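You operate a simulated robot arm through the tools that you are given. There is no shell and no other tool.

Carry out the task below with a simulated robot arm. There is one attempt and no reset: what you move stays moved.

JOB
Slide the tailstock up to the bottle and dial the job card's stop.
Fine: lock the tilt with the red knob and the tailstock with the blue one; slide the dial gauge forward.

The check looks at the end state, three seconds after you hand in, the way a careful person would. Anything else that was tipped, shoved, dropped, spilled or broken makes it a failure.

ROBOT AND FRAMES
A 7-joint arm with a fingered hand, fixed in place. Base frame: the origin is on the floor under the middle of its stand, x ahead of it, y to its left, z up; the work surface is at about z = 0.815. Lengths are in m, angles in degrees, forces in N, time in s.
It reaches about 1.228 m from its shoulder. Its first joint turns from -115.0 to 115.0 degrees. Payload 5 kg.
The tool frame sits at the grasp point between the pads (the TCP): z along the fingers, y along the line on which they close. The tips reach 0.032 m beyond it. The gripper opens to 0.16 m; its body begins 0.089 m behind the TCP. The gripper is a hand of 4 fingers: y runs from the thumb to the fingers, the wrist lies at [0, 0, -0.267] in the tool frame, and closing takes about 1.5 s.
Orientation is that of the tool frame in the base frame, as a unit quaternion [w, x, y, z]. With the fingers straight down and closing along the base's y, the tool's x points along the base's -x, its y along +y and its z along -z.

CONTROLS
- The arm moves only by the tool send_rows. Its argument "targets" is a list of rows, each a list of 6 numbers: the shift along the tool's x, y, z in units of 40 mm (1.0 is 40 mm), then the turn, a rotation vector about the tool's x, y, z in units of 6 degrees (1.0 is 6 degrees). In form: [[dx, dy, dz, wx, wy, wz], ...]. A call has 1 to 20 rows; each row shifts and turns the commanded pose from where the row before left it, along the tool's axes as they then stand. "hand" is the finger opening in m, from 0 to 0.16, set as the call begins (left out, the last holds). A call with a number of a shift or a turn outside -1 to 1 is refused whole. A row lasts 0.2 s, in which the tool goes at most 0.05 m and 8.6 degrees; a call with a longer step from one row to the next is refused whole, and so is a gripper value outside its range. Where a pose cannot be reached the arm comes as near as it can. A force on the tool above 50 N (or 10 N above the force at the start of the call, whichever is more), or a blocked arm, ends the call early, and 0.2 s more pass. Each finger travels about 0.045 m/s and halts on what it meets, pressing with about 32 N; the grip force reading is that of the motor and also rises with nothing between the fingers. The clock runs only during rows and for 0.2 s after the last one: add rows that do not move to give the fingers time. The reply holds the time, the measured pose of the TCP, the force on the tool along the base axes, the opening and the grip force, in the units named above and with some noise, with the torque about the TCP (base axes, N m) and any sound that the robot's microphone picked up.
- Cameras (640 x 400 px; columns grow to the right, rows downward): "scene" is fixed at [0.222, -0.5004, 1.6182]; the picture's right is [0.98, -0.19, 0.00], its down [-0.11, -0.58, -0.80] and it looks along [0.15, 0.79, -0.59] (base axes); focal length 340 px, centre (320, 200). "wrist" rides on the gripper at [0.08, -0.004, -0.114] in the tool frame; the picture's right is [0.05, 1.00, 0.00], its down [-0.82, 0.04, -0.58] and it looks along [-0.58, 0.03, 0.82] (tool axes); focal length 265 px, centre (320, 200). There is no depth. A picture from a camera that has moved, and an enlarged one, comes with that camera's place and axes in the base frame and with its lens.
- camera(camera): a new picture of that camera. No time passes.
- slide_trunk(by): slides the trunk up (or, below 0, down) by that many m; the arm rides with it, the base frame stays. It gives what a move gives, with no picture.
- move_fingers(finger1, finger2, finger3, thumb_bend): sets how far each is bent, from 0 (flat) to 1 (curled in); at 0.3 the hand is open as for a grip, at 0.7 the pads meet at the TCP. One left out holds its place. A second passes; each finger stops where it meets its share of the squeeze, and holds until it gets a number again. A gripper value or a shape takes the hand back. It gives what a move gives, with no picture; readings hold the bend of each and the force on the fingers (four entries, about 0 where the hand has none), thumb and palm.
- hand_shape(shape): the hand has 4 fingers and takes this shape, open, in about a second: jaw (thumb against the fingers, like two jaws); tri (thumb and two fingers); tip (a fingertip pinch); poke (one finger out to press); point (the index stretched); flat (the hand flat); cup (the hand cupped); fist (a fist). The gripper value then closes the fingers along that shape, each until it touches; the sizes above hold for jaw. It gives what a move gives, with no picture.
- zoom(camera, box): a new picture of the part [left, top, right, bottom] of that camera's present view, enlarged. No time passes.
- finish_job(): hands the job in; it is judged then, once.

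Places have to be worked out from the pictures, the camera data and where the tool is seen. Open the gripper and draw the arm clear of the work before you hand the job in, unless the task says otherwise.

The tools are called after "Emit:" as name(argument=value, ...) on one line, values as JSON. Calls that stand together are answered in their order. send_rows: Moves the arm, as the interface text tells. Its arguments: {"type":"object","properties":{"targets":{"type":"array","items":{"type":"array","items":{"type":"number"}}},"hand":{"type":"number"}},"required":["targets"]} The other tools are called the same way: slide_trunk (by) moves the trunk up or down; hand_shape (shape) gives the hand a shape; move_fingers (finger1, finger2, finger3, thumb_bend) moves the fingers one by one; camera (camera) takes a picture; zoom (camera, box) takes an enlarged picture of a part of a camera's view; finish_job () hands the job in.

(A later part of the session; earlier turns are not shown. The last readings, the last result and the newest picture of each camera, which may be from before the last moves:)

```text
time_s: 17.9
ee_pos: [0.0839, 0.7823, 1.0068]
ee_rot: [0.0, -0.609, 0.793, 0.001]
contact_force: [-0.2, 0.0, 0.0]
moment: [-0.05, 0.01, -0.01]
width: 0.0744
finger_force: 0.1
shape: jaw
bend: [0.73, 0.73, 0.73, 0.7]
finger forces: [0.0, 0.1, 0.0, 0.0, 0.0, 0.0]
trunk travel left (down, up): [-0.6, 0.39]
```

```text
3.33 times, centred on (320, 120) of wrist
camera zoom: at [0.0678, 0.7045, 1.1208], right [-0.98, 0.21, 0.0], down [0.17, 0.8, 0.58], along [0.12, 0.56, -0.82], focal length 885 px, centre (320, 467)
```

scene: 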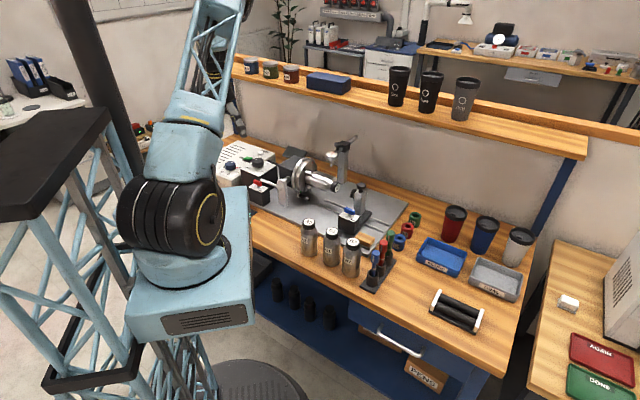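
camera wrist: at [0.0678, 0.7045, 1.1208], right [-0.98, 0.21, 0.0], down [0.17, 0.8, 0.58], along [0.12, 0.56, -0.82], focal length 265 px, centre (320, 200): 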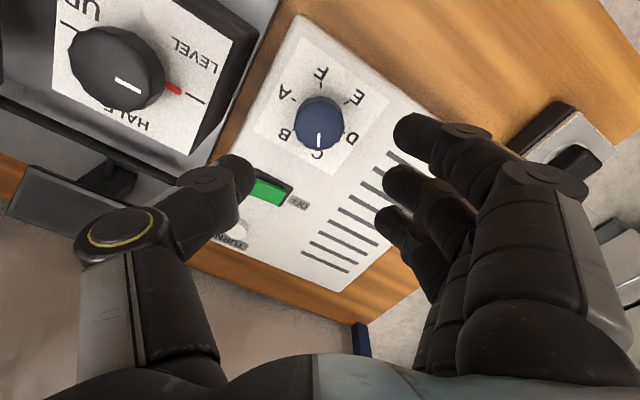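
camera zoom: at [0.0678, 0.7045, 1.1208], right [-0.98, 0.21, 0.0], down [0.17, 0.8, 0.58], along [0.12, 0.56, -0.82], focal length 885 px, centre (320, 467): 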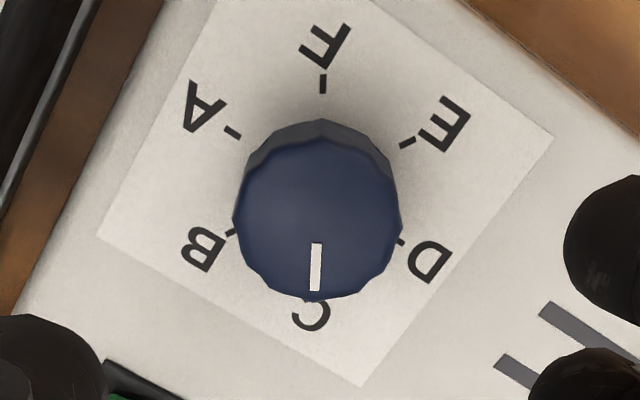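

The selector now points at C and the rocker is untouched. Next I move over to inspect the red tilt-lock knob from directly above.

Emit:
send_rows(targets=[[0, 0, -0.8, 0, 0, 0], [0, 0, 0, 0, 0, 1], [0, 0, 0, 0, 0, 1], [0, 0, 0, 0, 0, 1], [0, 0, 0, 0, 0, 1], [0, 0, 0, 0, 0, 1], [0.194, -0.846, 0, 0, 0, 0], [0.194, -0.846, 0, 0, 0, 0], [0.194, -0.846, 0, 0, 0, 0], [0.194, -0.846, 0, 0, 0, 0], [0.194, -0.846, 0, 0, 0, 0], [0.194, -0.846, 0, 0, 0, 0], [0, 0, 0, 0, 0, 0]], hand=0.16)

Emit:
camera(camera="wrist")

Emit:
zoom(camera="wrist", box=[220, 40, 420, 165])

Emit:
zoom(camera="scene", box=[230, 140, 326, 200])

```text
time_s: 20.7
ee_pos: [0.1928, 0.6079, 1.0372]
ee_rot: [0.0, -0.383, 0.924, 0.0]
contact_force: [-0.7, -0.6, 0.7]
moment: [-0.01, 0.0, 0.0]
width: 0.16
finger_force: 0.1
shape: jaw
bend: [0.3, 0.3, 0.3, 0.3]
finger forces: [0.0, 0.0, 0.0, 0.0, 0.0, 0.0]
trunk travel left (down, up): [-0.6, 0.39]
```

```text
taken
camera wrist: at [0.1394, 0.5481, 1.1503], right [-0.74, 0.67, 0.0], down [0.55, 0.61, 0.58], along [0.39, 0.43, -0.82], focal length 265 px, centre (320, 200)
```

wrist: 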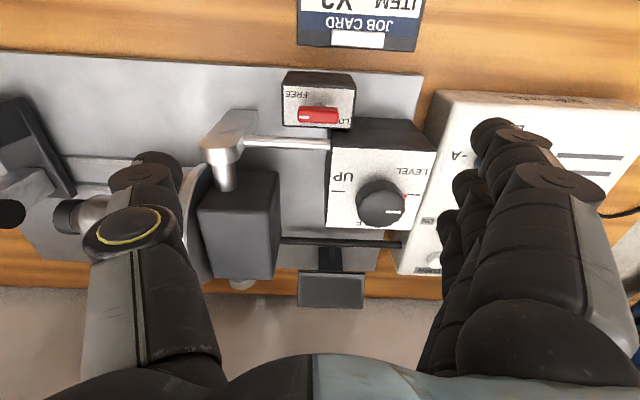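

```text
3.20 times, centred on (320, 102) of wrist
camera zoom: at [0.1394, 0.5481, 1.1503], right [-0.74, 0.67, 0.0], down [0.55, 0.61, 0.58], along [0.39, 0.43, -0.82], focal length 849 px, centre (320, 512)
```

zoom: 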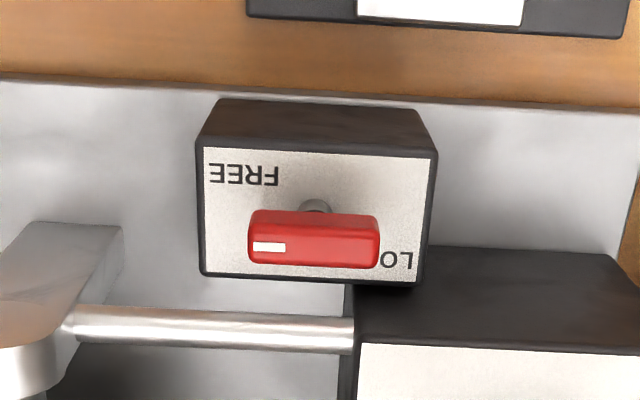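

```text
6.67 times, centred on (278, 170) of scene
camera zoom: at [0.222, -0.5004, 1.6182], right [0.98, -0.19, 0.0], down [-0.11, -0.58, -0.8], along [0.15, 0.79, -0.59], focal length 2266 px, centre (600, 400)
```

zoom: 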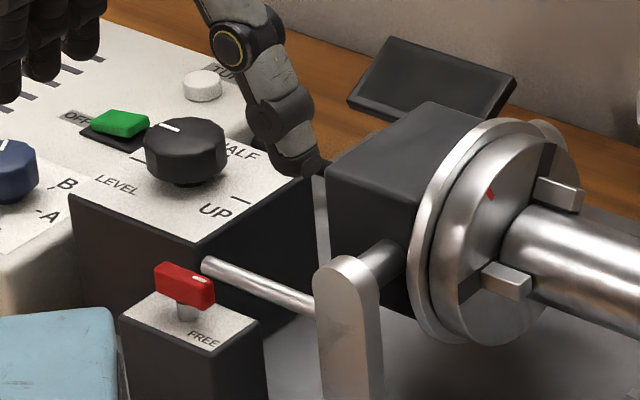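

The chrome link rod runs close behind the red handle (P≈0.59 against 0.565), so pinching from behind has no room. A single-finger push is better, so I check the "poke" shape from here.

Emit:
send_rows(targets=[[0.5, 0, -0.9, 0, 0, 0], [0.5, 0, -0.9, 0, 0, 0], [0, 0, 0, 0, 0, 0]])

Emit:
hand_shape(shape="poke")

Emit:
camera(camera="wrist")

Emit:
zoom(camera="scene", box=[180, 60, 372, 180])

```text
time_s: 21.5
ee_pos: [0.1654, 0.5825, 1.1102]
ee_rot: [-0.001, -0.383, 0.924, 0.0]
contact_force: [0.4, 0.3, 0.9]
moment: [0.03, -0.01, 0.0]
width: 0.1599
finger_force: 0.0
shape: jaw
bend: [0.3, 0.3, 0.3, 0.3]
finger forces: [0.0, 0.1, 0.1, 0.0, 0.1, 0.0]
trunk travel left (down, up): [-0.6, 0.39]
```

```text
time_s: 22.4
ee_pos: [0.166, 0.583, 1.1103]
ee_rot: [0.0, -0.382, 0.924, 0.0]
contact_force: [-0.3, 0.2, -1.0]
moment: [-0.03, 0.01, 0.0]
width: 0.0001
finger_force: 0.1
shape: poke
bend: [1.0, 1.0, 1.0, 0.47]
finger forces: [0.1, 0.1, 0.1, 0.0, 0.0, 0.0]
trunk travel left (down, up): [-0.6, 0.39]
```

```text
taken
camera wrist: at [0.1117, 0.5225, 1.2243], right [-0.74, 0.67, 0.0], down [0.55, 0.61, 0.58], along [0.39, 0.43, -0.82], focal length 265 px, centre (320, 200)
```

wrist: 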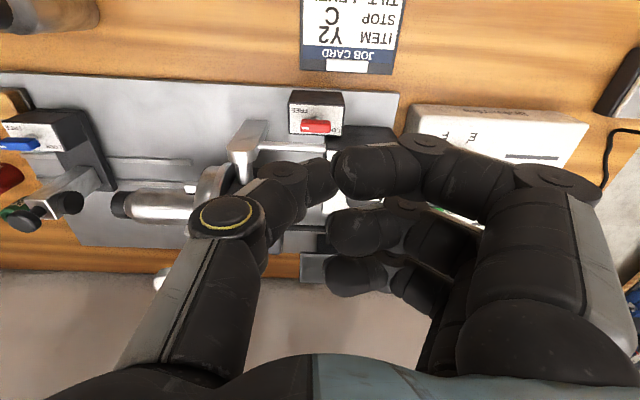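

```text
3.33 times, centred on (276, 120) of scene
camera zoom: at [0.222, -0.5004, 1.6182], right [0.98, -0.19, 0.0], down [-0.11, -0.58, -0.8], along [0.15, 0.79, -0.59], focal length 1133 px, centre (467, 467)
```

zoom: 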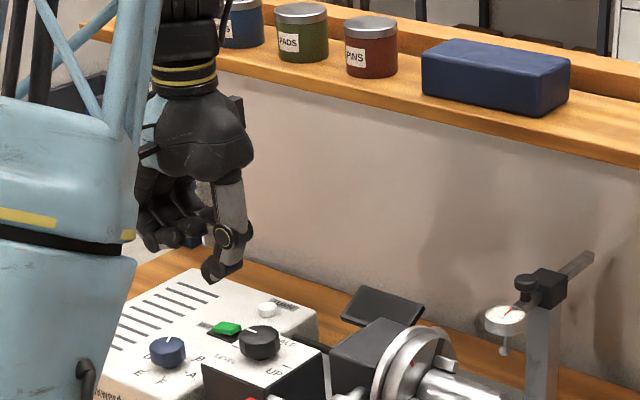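

In "poke" the thumb is the pressing finger, with its tip about 25–30 mm beyond the TCP and the other fingers curled away. I'll approach from the front with the curled fingers over open space, so I yaw the hand +90° here at a safe height and check.

Emit:
send_rows(targets=[[0, 0, 0, 0, 0, -1], [0, 0, 0, 0, 0, -1], [0, 0, 0, 0, 0, -1], [0, 0, 0, 0, 0, -1], [0, 0, 0, 0, 0, -1], [0, 0, 0, 0, 0, -1], [0, 0, 0, 0, 0, -1], [0, 0, 0, 0, 0, -1], [0, 0, 0, 0, 0, -1], [0, 0, 0, 0, 0, -1], [0, 0, 0, 0, 0, -1], [0, 0, 0, 0, 0, -1], [0, 0, 0, 0, 0, -1], [0, 0, 0, 0, 0, -1], [0, 0, 0, 0, 0, -1], [0, 0, 0, 0, 0, 0]])

Emit:
camera(camera="wrist")

Emit:
camera(camera="scene")

```text
time_s: 25.8
ee_pos: [0.1668, 0.5795, 1.11]
ee_rot: [0.0, 0.924, -0.382, 0.001]
contact_force: [0.2, -0.4, 0.1]
moment: [-0.02, 0.01, 0.01]
width: 0.0
finger_force: 0.0
shape: poke
bend: [1.0, 1.0, 1.0, 0.47]
finger forces: [0.1, 0.1, 0.0, 0.0, 0.0, 0.0]
trunk travel left (down, up): [-0.6, 0.39]
```

```text
taken
camera wrist: at [0.2266, 0.5254, 1.2246], right [-0.67, -0.74, 0.0], down [-0.61, 0.55, 0.58], along [-0.43, 0.39, -0.82], focal length 265 px, centre (320, 200)
```

wrist: 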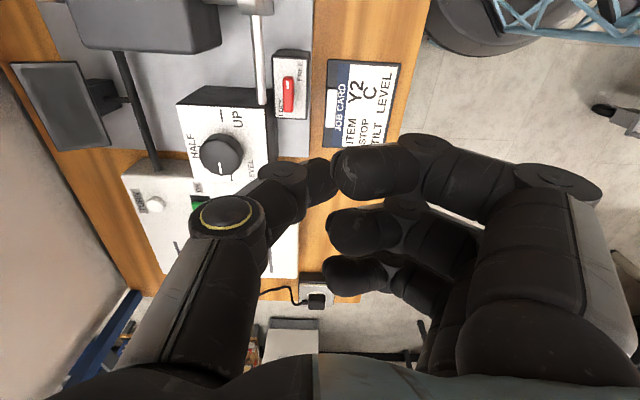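

```text
taken
```

scene: 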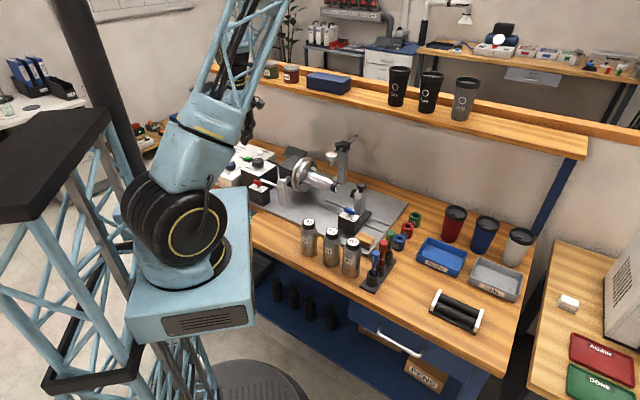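

Emit:
zoom(camera="wrist", box=[220, 40, 380, 140])

Emit:
zoom(camera="scene", box=[210, 80, 290, 210])

```text
4.00 times, centred on (300, 90) of wrist
camera zoom: at [0.2266, 0.5254, 1.2246], right [-0.67, -0.74, 0.0], down [-0.61, 0.55, 0.58], along [-0.43, 0.39, -0.82], focal length 1062 px, centre (400, 640)
```

zoom: 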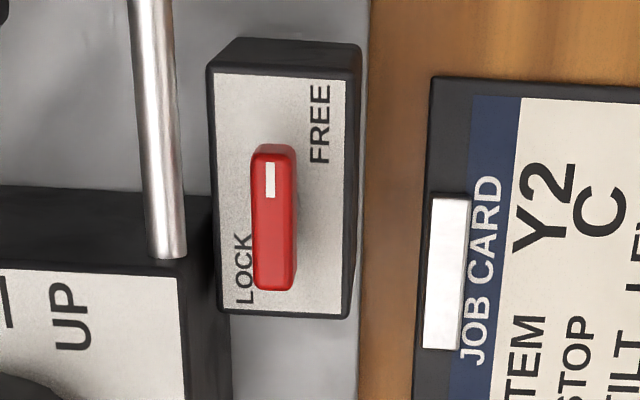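

```text
3.08 times, centred on (250, 145) of scene
camera zoom: at [0.222, -0.5004, 1.6182], right [0.98, -0.19, 0.0], down [-0.11, -0.58, -0.8], along [0.15, 0.79, -0.59], focal length 1046 px, centre (535, 369)
```

zoom: 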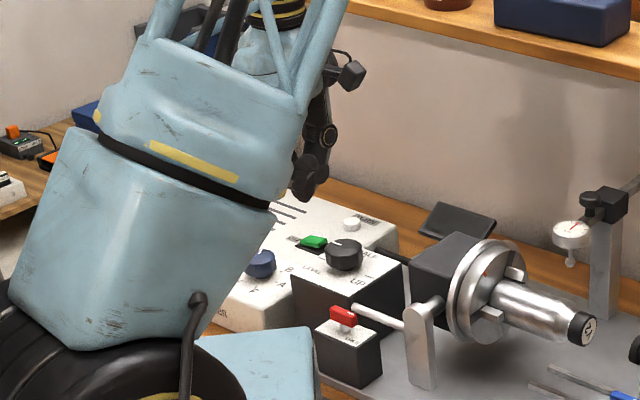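

With yaw 135°, the handle pivot resolves to about (U −0.2905, P 0.5645), the rod to P≈0.597, and the tilt box top to z≈0.915. I tilt the hand 24° so the thumb stands nearly vertical, line up in front of the handle's marked end, and descend part-way.

Emit:
send_rows(targets=[[0.33, 0, 0, 1, 0, 0], [0, 0, 0, 1, 0, 0], [0, 0, 0, 1, 0, 0], [0, 0, 0, 1, 0, 0], [0, 0.373, 0.837, 0, 0, 0], [0, 0.373, 0.837, 0, 0, 0], [0, 0.373, 0.837, 0, 0, 0], [0, 0, 0, 0, 0, 0]])

Emit:
camera(camera="wrist")

Emit:
zoom(camera="scene", box=[210, 110, 322, 210])

```text
time_s: 27.6
ee_pos: [0.1771, 0.5674, 0.9993]
ee_rot: [-0.192, 0.904, -0.374, 0.079]
contact_force: [-0.5, -0.6, 0.2]
moment: [-0.02, 0.01, -0.02]
width: 0.0
finger_force: 0.1
shape: poke
bend: [1.0, 1.0, 1.0, 0.47]
finger forces: [0.0, 0.0, 0.1, 0.0, 0.0, 0.1]
trunk travel left (down, up): [-0.6, 0.39]
```

```text
taken
camera wrist: at [0.2047, 0.48, 1.1056], right [-0.61, -0.68, -0.41], down [-0.77, 0.38, 0.51], along [-0.19, 0.62, -0.76], focal length 265 px, centre (320, 200)
```

wrist: 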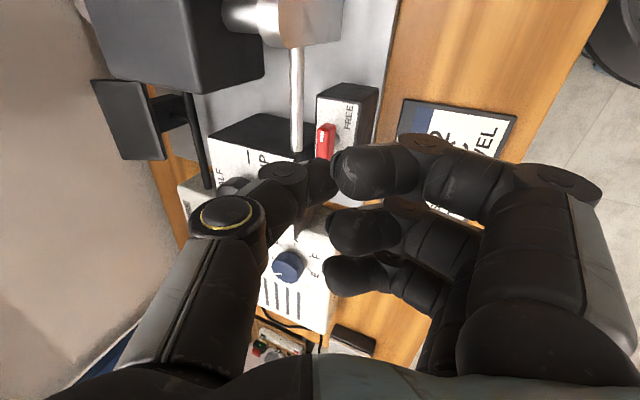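

```text
4.00 times, centred on (266, 160) of scene
camera zoom: at [0.222, -0.5004, 1.6182], right [0.98, -0.19, 0.0], down [-0.11, -0.58, -0.8], along [0.15, 0.79, -0.59], focal length 1360 px, centre (536, 360)
```

zoom: 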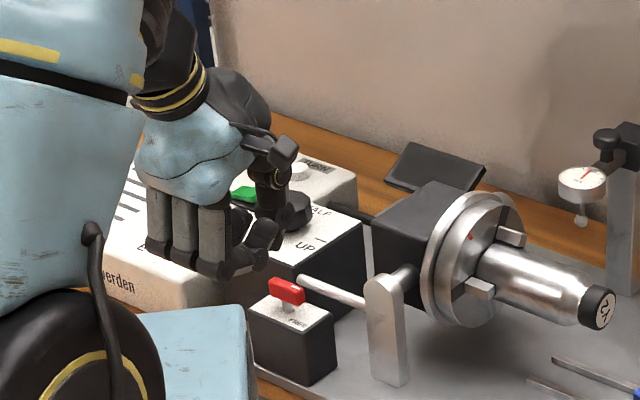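

The thumb tip projects as computed, above and in front of the handle's marked end, with the curled fingers over free space. I continue down 60 mm.

Emit:
send_rows(targets=[[0, 0.305, 0.685, 0, 0, 0], [0, 0.305, 0.685, 0, 0, 0], [0, 0, 0, 0, 0, 0]])

Emit:
camera(camera="wrist")

Emit:
zoom(camera="wrist", box=[260, 80, 420, 220])

Emit:
zoom(camera="scene", box=[220, 130, 300, 200])

```text
time_s: 28.4
ee_pos: [0.1749, 0.5674, 0.9391]
ee_rot: [-0.192, 0.904, -0.374, 0.081]
contact_force: [0.4, -1.3, 0.2]
moment: [-0.04, 0.0, -0.01]
width: 0.0
finger_force: 0.0
shape: poke
bend: [1.0, 1.0, 1.0, 0.47]
finger forces: [0.0, 0.0, 0.0, 0.0, 0.0, 0.1]
trunk travel left (down, up): [-0.6, 0.39]
```

```text
taken
camera wrist: at [0.2029, 0.48, 1.0446], right [-0.61, -0.68, -0.41], down [-0.77, 0.38, 0.51], along [-0.19, 0.62, -0.76], focal length 265 px, centre (320, 200)
```

wrist: 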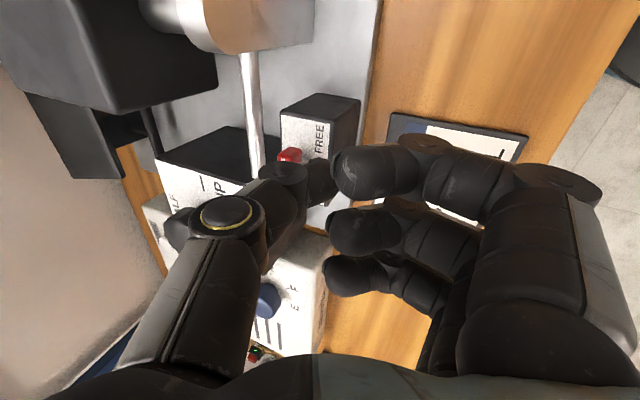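

```text
2.86 times, centred on (340, 150) of wrist
camera zoom: at [0.2029, 0.48, 1.0446], right [-0.61, -0.68, -0.41], down [-0.77, 0.38, 0.51], along [-0.19, 0.62, -0.76], focal length 758 px, centre (263, 343)
```

zoom: 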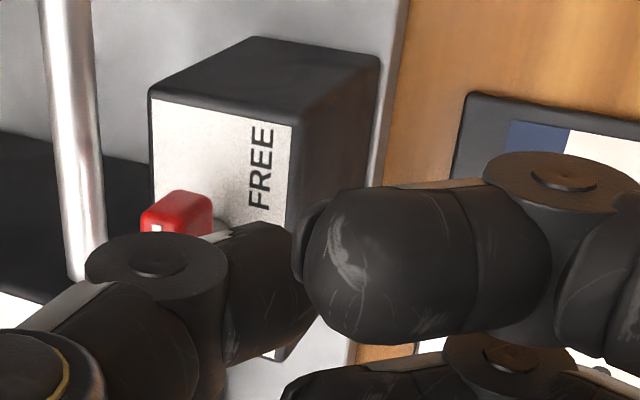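

```text
5.71 times, centred on (260, 165) of scene
camera zoom: at [0.222, -0.5004, 1.6182], right [0.98, -0.19, 0.0], down [-0.11, -0.58, -0.8], along [0.15, 0.79, -0.59], focal length 1942 px, centre (663, 400)
```

zoom: 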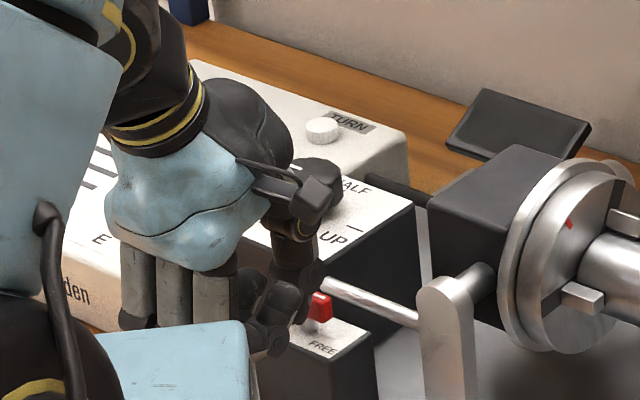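

The thumb is just in front of the bar near its marked end and clear of it. I lower the last 24 mm to handle height.

Emit:
send_rows(targets=[[0.03, 0.12, 0.27, 0, 0, 0], [0.03, 0.12, 0.27, 0, 0, 0], [0, 0, 0, 0, 0, 0]])

Emit:
zoom(camera="wrist", box=[220, 80, 420, 220])

Emit:
zoom(camera="scene", box=[230, 145, 294, 200])

```text
time_s: 29.2
ee_pos: [0.1761, 0.5665, 0.9175]
ee_rot: [-0.192, 0.904, -0.374, 0.08]
contact_force: [-0.4, 0.1, 0.3]
moment: [0.0, 0.0, 0.03]
width: 0.0
finger_force: 0.1
shape: poke
bend: [1.0, 1.0, 1.0, 0.47]
finger forces: [0.0, 0.0, 0.0, 0.1, 0.0, 0.1]
trunk travel left (down, up): [-0.6, 0.39]
```

```text
2.86 times, centred on (320, 150) of wrist
camera zoom: at [0.2039, 0.4794, 1.0228], right [-0.61, -0.68, -0.41], down [-0.77, 0.38, 0.51], along [-0.19, 0.62, -0.76], focal length 758 px, centre (320, 343)
```

zoom: 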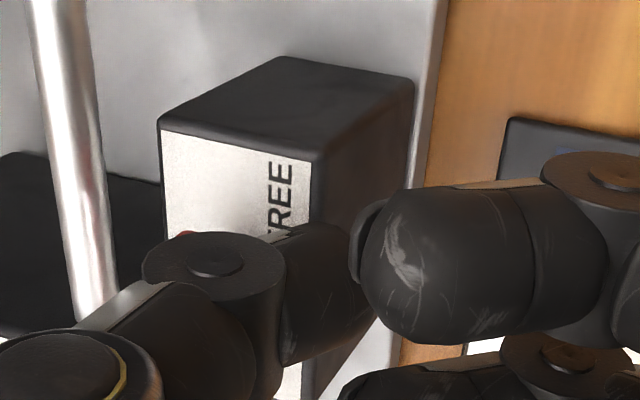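

```text
7.27 times, centred on (262, 172) of scene
camera zoom: at [0.222, -0.5004, 1.6182], right [0.98, -0.19, 0.0], down [-0.11, -0.58, -0.8], along [0.15, 0.79, -0.59], focal length 2472 px, centre (742, 400)
```

zoom: 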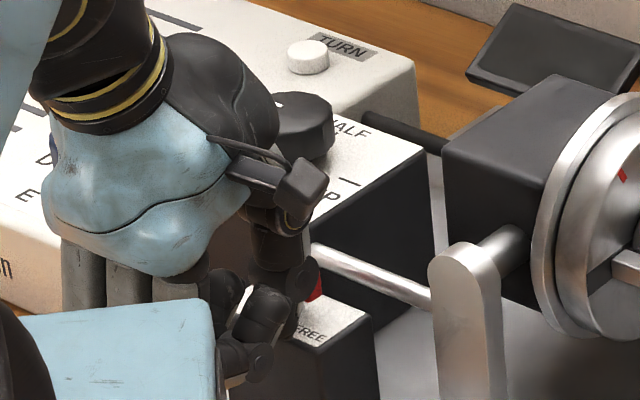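

The thumb's last segment lies too flat, with its joint over the handle, so it is a poor push tool. I back off upward and try the "point" shape, where a straight index could act as a clean vertical peg if I tilt the hand.

Emit:
send_rows(targets=[[0, -0.339, -0.761, 0, 0, 0], [0, -0.339, -0.761, 0, 0, 0], [0, -0.339, -0.761, 0, 0, 0], [0, -0.339, -0.761, 0, 0, 0], [0, 0, 0, 0, 0, 0]])

Emit:
hand_shape(shape="point")

Emit:
camera(camera="wrist")

Emit:
zoom(camera="scene", box=[190, 90, 302, 200])

```text
time_s: 30.4
ee_pos: [0.1776, 0.5675, 1.0491]
ee_rot: [-0.192, 0.904, -0.374, 0.08]
contact_force: [0.5, 0.2, -0.1]
moment: [-0.01, -0.03, -0.01]
width: 0.0
finger_force: 0.1
shape: poke
bend: [1.0, 1.0, 1.0, 0.47]
finger forces: [0.1, 0.0, 0.0, 0.0, 0.0, 0.0]
trunk travel left (down, up): [-0.6, 0.39]
```

```text
time_s: 31.3
ee_pos: [0.1771, 0.5656, 1.0489]
ee_rot: [-0.191, 0.904, -0.374, 0.08]
contact_force: [-0.3, 0.2, -0.7]
moment: [0.0, -0.01, -0.03]
width: 0.1523
finger_force: 0.0
shape: point
bend: [0.3, 1.0, 1.0, 0.54]
finger forces: [0.0, 0.0, 0.0, 0.0, 0.0, 0.0]
trunk travel left (down, up): [-0.6, 0.39]
```

```text
taken
camera wrist: at [0.2046, 0.479, 1.1554], right [-0.61, -0.68, -0.41], down [-0.77, 0.38, 0.51], along [-0.19, 0.62, -0.76], focal length 265 px, centre (320, 200)
```

wrist: 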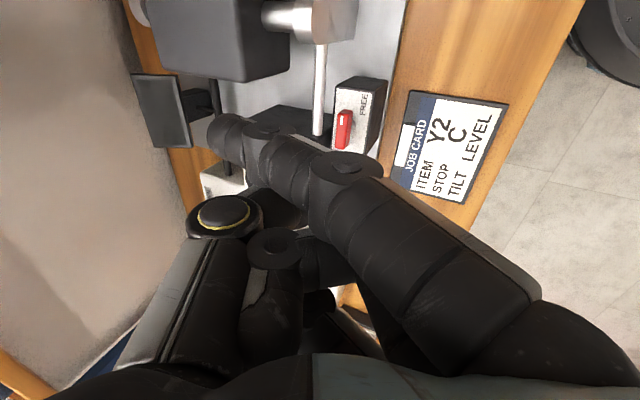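

```text
3.64 times, centred on (246, 145) of scene
camera zoom: at [0.222, -0.5004, 1.6182], right [0.98, -0.19, 0.0], down [-0.11, -0.58, -0.8], along [0.15, 0.79, -0.59], focal length 1236 px, centre (589, 400)
```

zoom: 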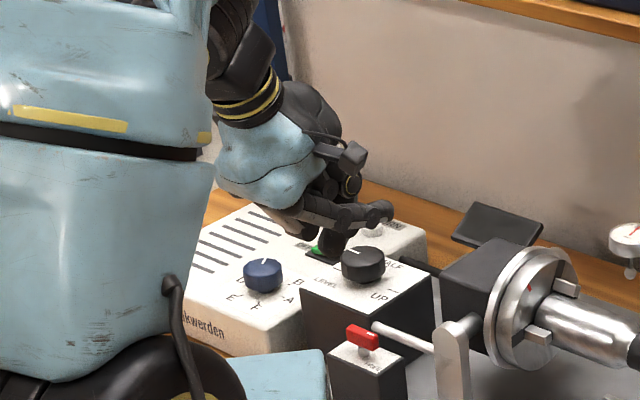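

"Point" folds the index across the palm, which isn't what I want. I set the fingers individually instead: index flat, the others curled, then tilt the hand a further 18° so the straight index points down like a peg.

Emit:
send_rows(targets=[[0, -0.25, -0.5, 0, 0, 0], [0, -0.25, -0.5, 0, 0, 0], [0, 0, 0, 0, 0, 0]])

Emit:
hand_shape(shape="poke")

Emit:
move_fingers(finger1=0, finger2=1, finger3=1, thumb_bend=0.47)

Emit:
camera(camera="wrist")

Emit:
zoom(camera="scene", box=[180, 70, 310, 200])

```text
time_s: 32.1
ee_pos: [0.1798, 0.5691, 1.0934]
ee_rot: [-0.193, 0.904, -0.374, 0.08]
contact_force: [-0.2, 0.6, 0.4]
moment: [-0.01, -0.03, 0.03]
width: 0.1523
finger_force: 0.1
shape: point
bend: [0.3, 1.0, 1.0, 0.54]
finger forces: [0.1, 0.0, 0.0, 0.1, 0.0, 0.1]
trunk travel left (down, up): [-0.6, 0.39]
```

```text
time_s: 33.0
ee_pos: [0.1784, 0.5679, 1.0933]
ee_rot: [-0.192, 0.904, -0.374, 0.079]
contact_force: [-1.3, -0.2, 0.0]
moment: [0.01, -0.04, -0.02]
width: 0.0
finger_force: 0.1
shape: poke
bend: [1.0, 1.0, 1.0, 0.47]
finger forces: [0.1, 0.1, 0.1, 0.0, 0.1, 0.0]
trunk travel left (down, up): [-0.6, 0.39]
```

```text
time_s: 34.0
ee_pos: [0.1785, 0.5676, 1.0931]
ee_rot: [-0.192, 0.904, -0.374, 0.079]
contact_force: [0.3, -0.2, 0.2]
moment: [0.01, -0.03, 0.0]
width: 0.1739
finger_force: 0.1
shape: fingers
bend: [0.0, 1.0, 1.0, 0.47]
finger forces: [0.0, 0.0, 0.0, 0.1, 0.1, 0.0]
trunk travel left (down, up): [-0.6, 0.39]
```

```text
taken
camera wrist: at [0.2061, 0.4809, 1.1988], right [-0.61, -0.68, -0.41], down [-0.77, 0.38, 0.51], along [-0.19, 0.62, -0.76], focal length 265 px, centre (320, 200)
```

wrist: 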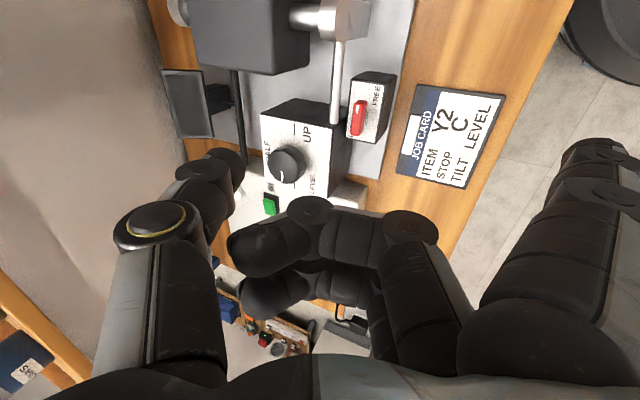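

```text
3.08 times, centred on (245, 135) of scene
camera zoom: at [0.222, -0.5004, 1.6182], right [0.98, -0.19, 0.0], down [-0.11, -0.58, -0.8], along [0.15, 0.79, -0.59], focal length 1046 px, centre (551, 400)
```

zoom: 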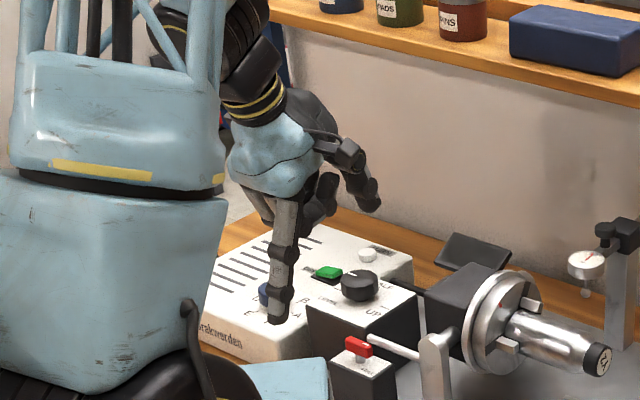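

The straight index now hangs nearly vertical as a clean peg, with everything else higher. I calibrate its tip position using both cameras.

Emit:
zoom(camera="wrist", box=[520, 110, 640, 230])

Emit:
zoom(camera="scene", box=[215, 130, 265, 180])

```text
3.33 times, centred on (580, 170) of wrist
camera zoom: at [0.2061, 0.4809, 1.1988], right [-0.61, -0.68, -0.41], down [-0.77, 0.38, 0.51], along [-0.19, 0.62, -0.76], focal length 885 px, centre (-547, 300)
```

zoom: 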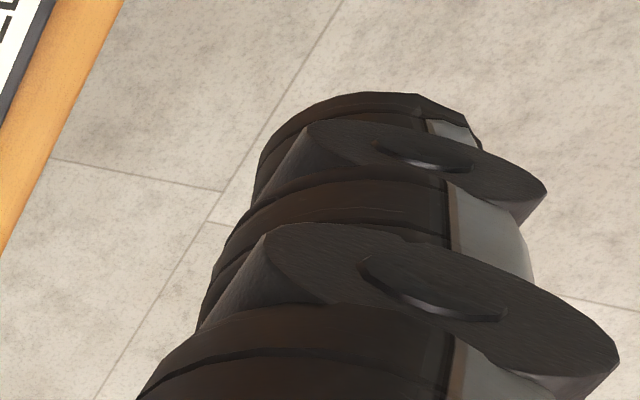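

```text
8.00 times, centred on (240, 155) of scene
camera zoom: at [0.222, -0.5004, 1.6182], right [0.98, -0.19, 0.0], down [-0.11, -0.58, -0.8], along [0.15, 0.79, -0.59], focal length 2719 px, centre (960, 560)
```

zoom: 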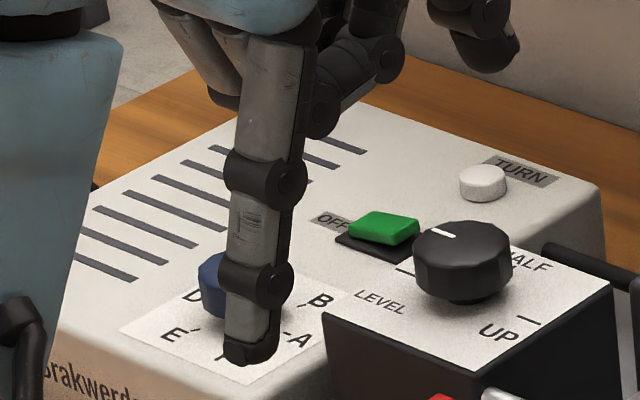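

Index tip calibrated at about TCP + (x 0.033, y 0.124, z 0.0) in the tool frame, leaning about 18°. I tilt another 30° in two steps so it stands upright and the curled fingers rise clear, moving up a little as well.

Emit:
send_rows(targets=[[0, 0, -0.4, 1, 0, 0], [0, 0, -0.4, 1, 0, 0], [0, 0, -0.4, 1, 0, 0], [0, 0, 0, 1, 0, 0], [0, 0, 0, 1, 0, 0], [0, 0, 0, 0, 0, 0]])

Emit:
camera(camera="wrist")

Emit:
zoom(camera="scene", box=[180, 70, 310, 200])

```text
time_s: 35.4
ee_pos: [0.1606, 0.5529, 1.1356]
ee_rot: [-0.42, 0.823, -0.341, 0.174]
contact_force: [0.1, -0.3, -1.0]
moment: [0.0, -0.02, -0.01]
width: 0.1738
finger_force: 0.0
shape: fingers
bend: [0.0, 1.0, 1.0, 0.47]
finger forces: [0.0, 0.0, 0.2, 0.0, 0.1, 0.0]
trunk travel left (down, up): [-0.6, 0.39]
```

```text
taken
camera wrist: at [0.1548, 0.4314, 1.2059], right [-0.38, -0.45, -0.81], down [-0.92, 0.23, 0.31], along [0.05, 0.86, -0.5], focal length 265 px, centre (320, 200)
```

wrist: 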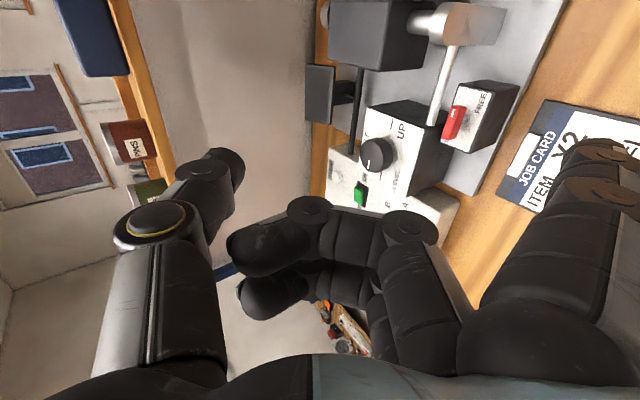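

```text
3.08 times, centred on (245, 135) of scene
camera zoom: at [0.222, -0.5004, 1.6182], right [0.98, -0.19, 0.0], down [-0.11, -0.58, -0.8], along [0.15, 0.79, -0.59], focal length 1046 px, centre (551, 400)
```

zoom: 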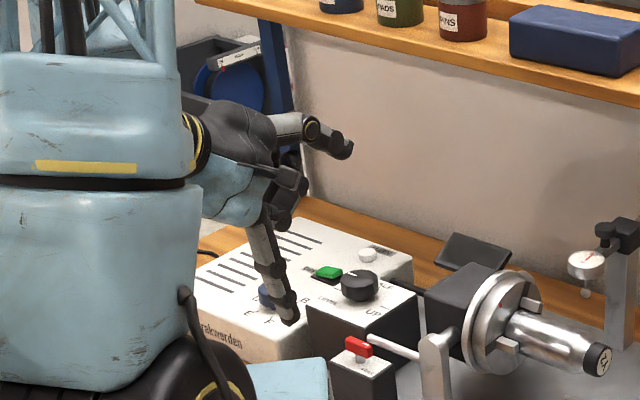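

The tip model matches the scene view. I bring the index tip to just in front of and above the handle's marked end.

Emit:
send_rows(targets=[[-0.207, 0.082, 0.897, 0, 0, 0], [-0.207, 0.082, 0.897, 0, 0, 0], [-0.207, 0.082, 0.897, 0, 0, 0], [-0.207, 0.082, 0.897, 0, 0, 0], [0, 0, 0, 0, 0, 0]])

Emit:
camera(camera="wrist")

Emit:
zoom(camera="scene", box=[220, 130, 300, 200])

```text
time_s: 36.6
ee_pos: [0.212, 0.6529, 1.0424]
ee_rot: [-0.419, 0.823, -0.341, 0.174]
contact_force: [-0.7, -0.1, -0.6]
moment: [-0.02, 0.02, -0.01]
width: 0.174
finger_force: 0.0
shape: fingers
bend: [0.0, 1.0, 1.0, 0.47]
finger forces: [0.1, 0.1, 0.0, 0.0, 0.0, 0.1]
trunk travel left (down, up): [-0.6, 0.39]
```

```text
taken
camera wrist: at [0.2058, 0.5323, 1.1126], right [-0.38, -0.45, -0.81], down [-0.92, 0.23, 0.31], along [0.05, 0.86, -0.5], focal length 265 px, centre (320, 200)
```

wrist: 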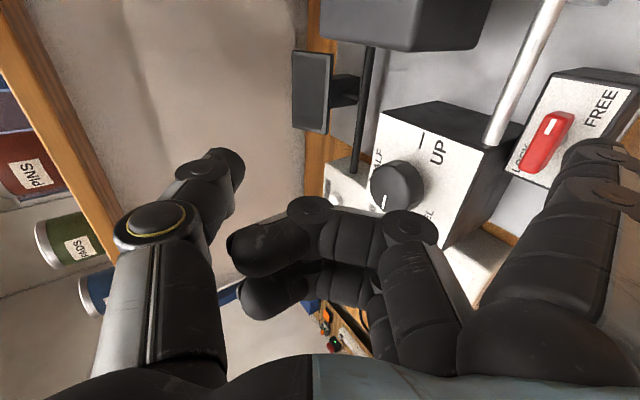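

```text
5.71 times, centred on (260, 165) of scene
camera zoom: at [0.222, -0.5004, 1.6182], right [0.98, -0.19, 0.0], down [-0.11, -0.58, -0.8], along [0.15, 0.79, -0.59], focal length 1942 px, centre (663, 400)
```

zoom: 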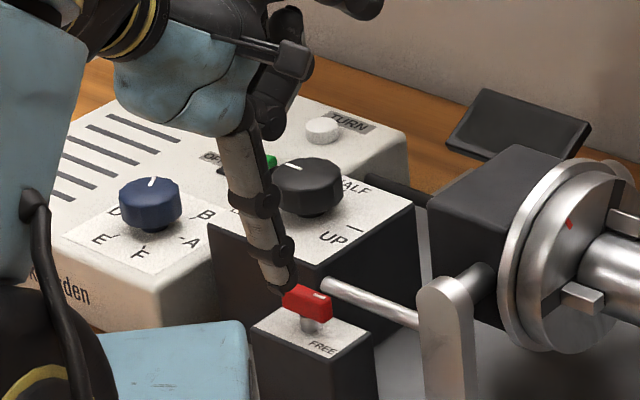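

Emit:
zoom(camera="scene", box=[246, 158, 282, 186])

Emit:
zoom(camera="wrist", box=[480, 60, 640, 220])

```text
14.29 times, centred on (264, 172) of scene
camera zoom: at [0.222, -0.5004, 1.6182], right [0.98, -0.19, 0.0], down [-0.11, -0.58, -0.8], along [0.15, 0.79, -0.59], focal length 4856 px, centre (1120, 600)
```

zoom: 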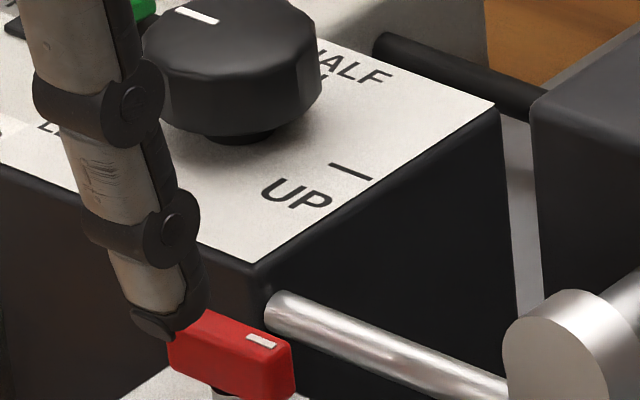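

```text
2.50 times, centred on (560, 140) of wrist
camera zoom: at [0.2058, 0.5323, 1.1126], right [-0.38, -0.45, -0.81], down [-0.92, 0.23, 0.31], along [0.05, 0.86, -0.5], focal length 664 px, centre (-280, 350)
```

zoom: 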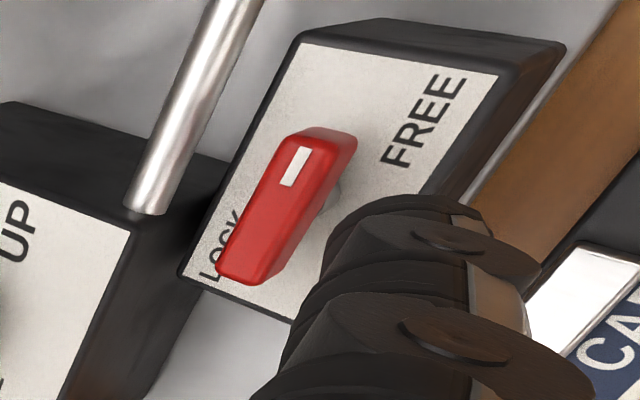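

The index tip is in front of the handle's marked half and clear of it. I descend 44 mm to bar height.

Emit:
send_rows(targets=[[0.03, 0.445, 0.3235, 0, 0, 0], [0.03, 0.445, 0.3235, 0, 0, 0], [0, 0, 0, 0, 0, 0]])

Emit:
zoom(camera="wrist", box=[480, 60, 640, 220])

Emit:
zoom(camera="scene", box=[240, 155, 290, 190])

Emit:
camera(camera="wrist")

```text
time_s: 37.4
ee_pos: [0.2131, 0.6516, 0.9975]
ee_rot: [-0.419, 0.823, -0.341, 0.174]
contact_force: [-0.2, -0.6, 0.5]
moment: [0.03, -0.03, 0.03]
width: 0.1741
finger_force: 0.0
shape: fingers
bend: [0.0, 1.0, 1.0, 0.47]
finger forces: [0.0, 0.0, 0.0, 0.0, 0.0, 0.0]
trunk travel left (down, up): [-0.6, 0.39]
```

```text
2.50 times, centred on (560, 140) of wrist
camera zoom: at [0.2081, 0.5306, 1.0684], right [-0.38, -0.45, -0.81], down [-0.92, 0.23, 0.3], along [0.05, 0.86, -0.5], focal length 664 px, centre (-280, 350)
```

zoom: 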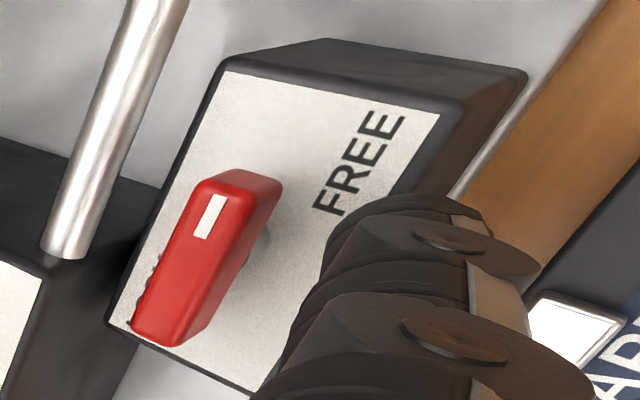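

```text
11.43 times, centred on (265, 172) of scene
camera zoom: at [0.222, -0.5004, 1.6182], right [0.98, -0.19, 0.0], down [-0.11, -0.58, -0.8], along [0.15, 0.79, -0.59], focal length 3885 px, centre (949, 514)
```

zoom: 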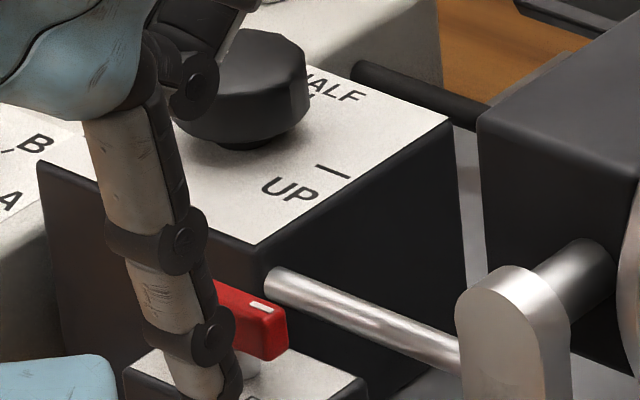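

```text
taken
camera wrist: at [0.2081, 0.5306, 1.0684], right [-0.38, -0.45, -0.81], down [-0.92, 0.23, 0.3], along [0.05, 0.86, -0.5], focal length 265 px, centre (320, 200)
```

wrist: 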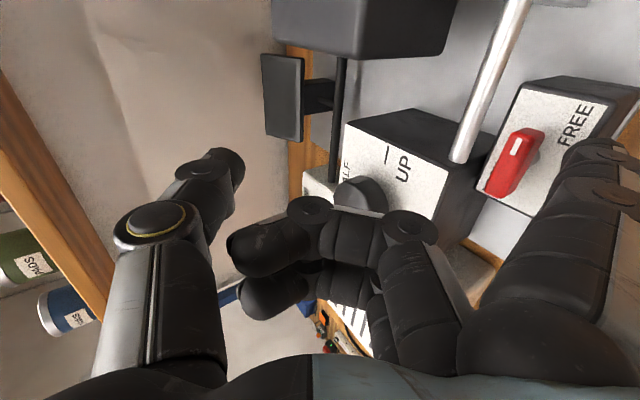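

The finger is at bar height, about 9 mm in front of the bar. I push gently backwards and outward, about 14 mm along the arc, to test that the handle turns counter-clockwise.

Emit:
send_rows(targets=[[0.0, -0.07, 0.095, 0, 0, 0], [0.04, -0.07, 0.095, 0, 0, 0], [0.04, -0.07, 0.095, 0, 0, 0], [0, 0, 0, 0, 0, 0]])

Emit:
zoom(camera="wrist", box=[480, 60, 640, 220])

Emit:
zoom(camera="scene", box=[240, 155, 290, 190])

```text
time_s: 38.4
ee_pos: [0.2283, 0.6587, 0.9968]
ee_rot: [-0.42, 0.823, -0.341, 0.174]
contact_force: [-1.3, -0.2, 0.0]
moment: [-0.09, 0.17, -0.1]
width: 0.1758
finger_force: 0.8
shape: fingers
bend: [0.0, 1.0, 1.0, 0.47]
finger forces: [1.4, 0.1, 0.0, 0.0, 0.0, 0.0]
trunk travel left (down, up): [-0.6, 0.39]
```

```text
2.50 times, centred on (560, 140) of wrist
camera zoom: at [0.2214, 0.5379, 1.0678], right [-0.38, -0.45, -0.81], down [-0.92, 0.23, 0.31], along [0.05, 0.86, -0.5], focal length 664 px, centre (-280, 350)
```

zoom: 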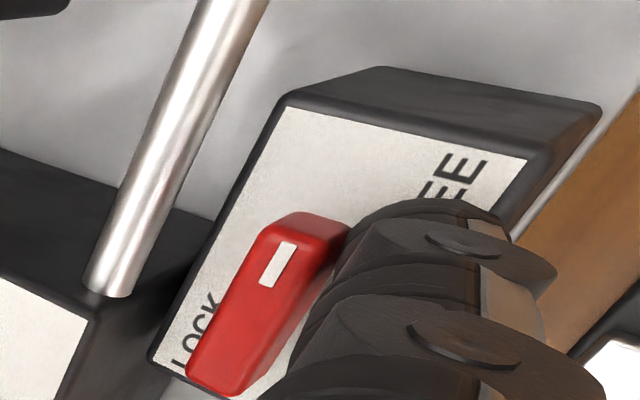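

```text
11.43 times, centred on (265, 172) of scene
camera zoom: at [0.222, -0.5004, 1.6182], right [0.98, -0.19, 0.0], down [-0.11, -0.58, -0.8], along [0.15, 0.79, -0.59], focal length 3885 px, centre (949, 514)
```

zoom: 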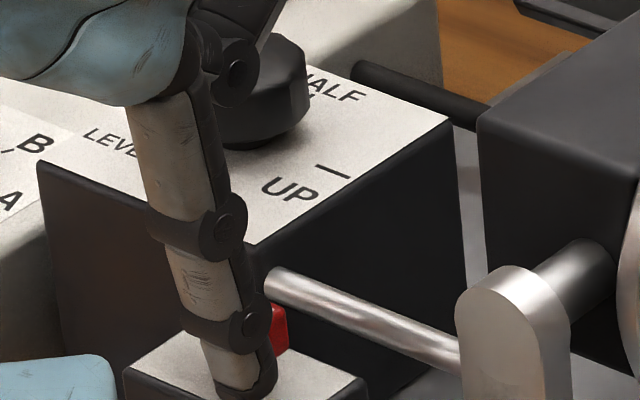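

The index is now just touching the bar (about 1.4 N) and nothing has moved yet. I push another 12 mm back.

Emit:
send_rows(targets=[[0, -0.06, 0.081, 0, 0, 0], [0, -0.06, 0.081, 0, 0, 0], [0, -0.06, 0.081, 0, 0, 0], [0, 0, 0, 0, 0, 0]])

Emit:
zoom(camera="wrist", box=[480, 60, 640, 220])

Emit:
zoom(camera="scene", box=[240, 155, 290, 190])

```text
time_s: 39.4
ee_pos: [0.2369, 0.6668, 0.9983]
ee_rot: [-0.42, 0.823, -0.342, 0.174]
contact_force: [0.6, -3.1, 0.5]
moment: [-0.38, 0.0, 0.13]
width: 0.1779
finger_force: 1.5
shape: fingers
bend: [0.0, 1.0, 1.0, 0.47]
finger forces: [3.0, 0.0, 0.0, 0.1, 0.0, 0.0]
trunk travel left (down, up): [-0.6, 0.39]
```

```text
2.50 times, centred on (560, 140) of wrist
camera zoom: at [0.231, 0.5466, 1.068], right [-0.38, -0.45, -0.81], down [-0.92, 0.23, 0.31], along [0.05, 0.86, -0.5], focal length 664 px, centre (-280, 350)
```

zoom: 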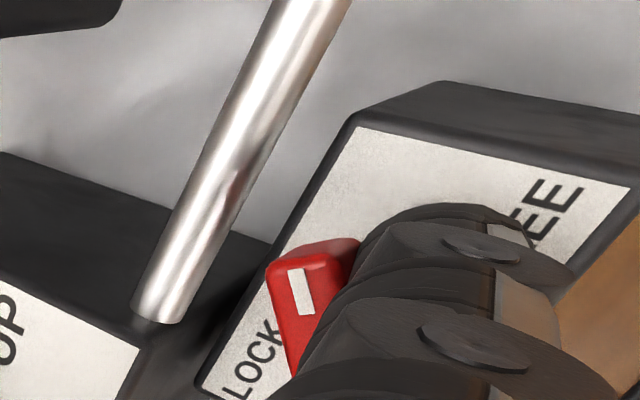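

```text
11.43 times, centred on (265, 172) of scene
camera zoom: at [0.222, -0.5004, 1.6182], right [0.98, -0.19, 0.0], down [-0.11, -0.58, -0.8], along [0.15, 0.79, -0.59], focal length 3885 px, centre (949, 514)
```

zoom: 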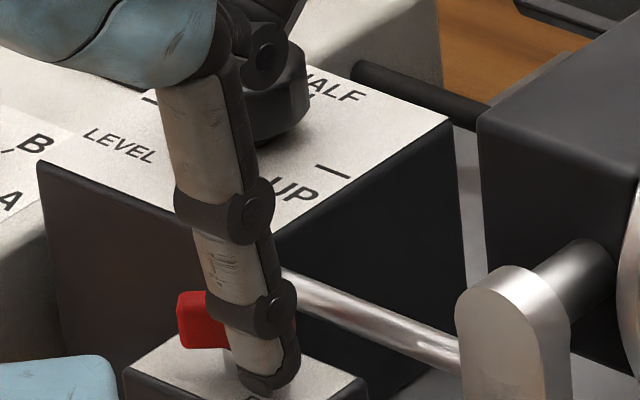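

The handle is turning counter-clockwise and LOCK is becoming visible, with only about 3 N. I continue along the arc.

Emit:
send_rows(targets=[[0, -0.059, 0.081, 0, 0, 0], [-0.02, -0.044, 0.061, 0, 0, 0], [0, 0, 0, 0, 0, 0]])

Emit:
zoom(camera="wrist", box=[480, 60, 640, 220])

Emit:
zoom(camera="scene", box=[240, 155, 290, 190])

Emit:
camera(camera="wrist")

```text
time_s: 40.2
ee_pos: [0.2409, 0.6721, 0.9981]
ee_rot: [-0.419, 0.823, -0.341, 0.174]
contact_force: [-0.1, -3.1, 0.1]
moment: [-0.31, -0.01, 0.12]
width: 0.1782
finger_force: 1.5
shape: fingers
bend: [0.0, 1.0, 1.0, 0.47]
finger forces: [2.8, 0.1, 0.1, 0.0, 0.1, 0.0]
trunk travel left (down, up): [-0.6, 0.39]
```

```text
2.50 times, centred on (560, 140) of wrist
camera zoom: at [0.2344, 0.5518, 1.0683], right [-0.38, -0.45, -0.81], down [-0.92, 0.23, 0.3], along [0.05, 0.86, -0.5], focal length 664 px, centre (-280, 350)
```

zoom: 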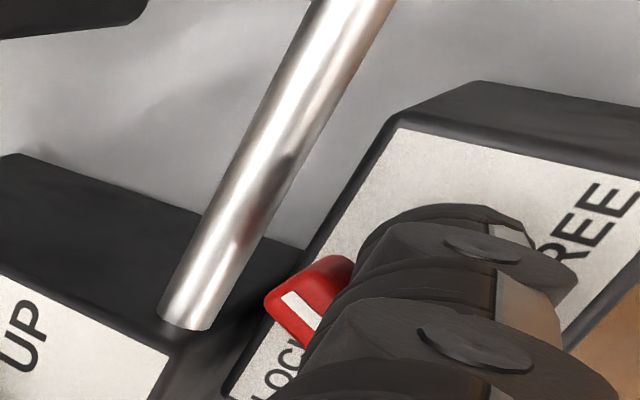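

```text
11.43 times, centred on (265, 172) of scene
camera zoom: at [0.222, -0.5004, 1.6182], right [0.98, -0.19, 0.0], down [-0.11, -0.58, -0.8], along [0.15, 0.79, -0.59], focal length 3885 px, centre (949, 514)
```

zoom: 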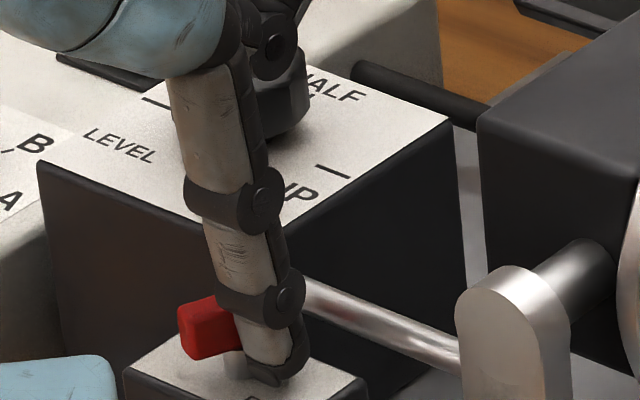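

```text
taken
camera wrist: at [0.2344, 0.5518, 1.0683], right [-0.38, -0.45, -0.81], down [-0.92, 0.23, 0.3], along [0.05, 0.86, -0.5], focal length 265 px, centre (320, 200)
```

wrist: 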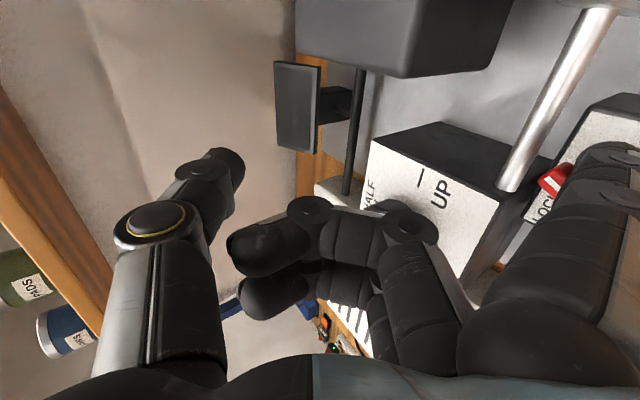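

Handle is at about 65° now. I keep following the arc, moving mostly in −U.

Emit:
send_rows(targets=[[-0.06, -0.04, 0.055, 0, 0, 0], [-0.08, -0.019, 0.026, 0, 0, 0], [0, 0, 0, 0, 0, 0]])

Emit:
zoom(camera="wrist", box=[480, 60, 640, 220])

Emit:
zoom(camera="scene", box=[240, 155, 290, 190])

```text
time_s: 41.0
ee_pos: [0.2429, 0.6782, 0.9971]
ee_rot: [-0.419, 0.823, -0.341, 0.175]
contact_force: [10.1, -14.3, -3.7]
moment: [-1.1, -1.04, 1.35]
width: 0.1789
finger_force: 8.6
shape: fingers
bend: [0.0, 1.0, 1.0, 0.47]
finger forces: [16.9, 0.0, 0.1, 0.0, 0.1, 0.0]
trunk travel left (down, up): [-0.6, 0.39]
```

```text
2.50 times, centred on (560, 140) of wrist
camera zoom: at [0.2355, 0.5573, 1.0687], right [-0.38, -0.45, -0.81], down [-0.92, 0.23, 0.3], along [0.05, 0.86, -0.51], focal length 664 px, centre (-280, 350)
```

zoom: 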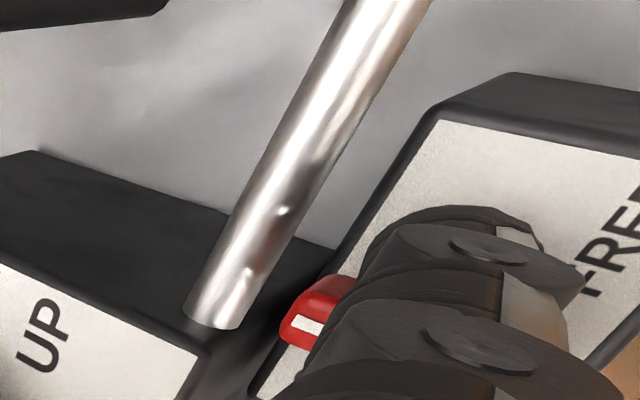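

```text
11.43 times, centred on (265, 172) of scene
camera zoom: at [0.222, -0.5004, 1.6182], right [0.98, -0.19, 0.0], down [-0.11, -0.58, -0.8], along [0.15, 0.79, -0.59], focal length 3885 px, centre (949, 514)
```

zoom: 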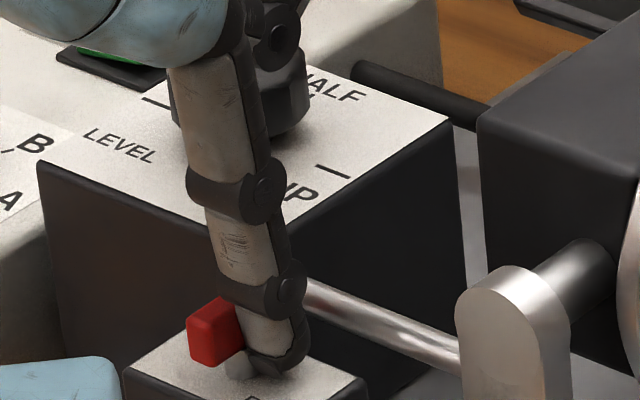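

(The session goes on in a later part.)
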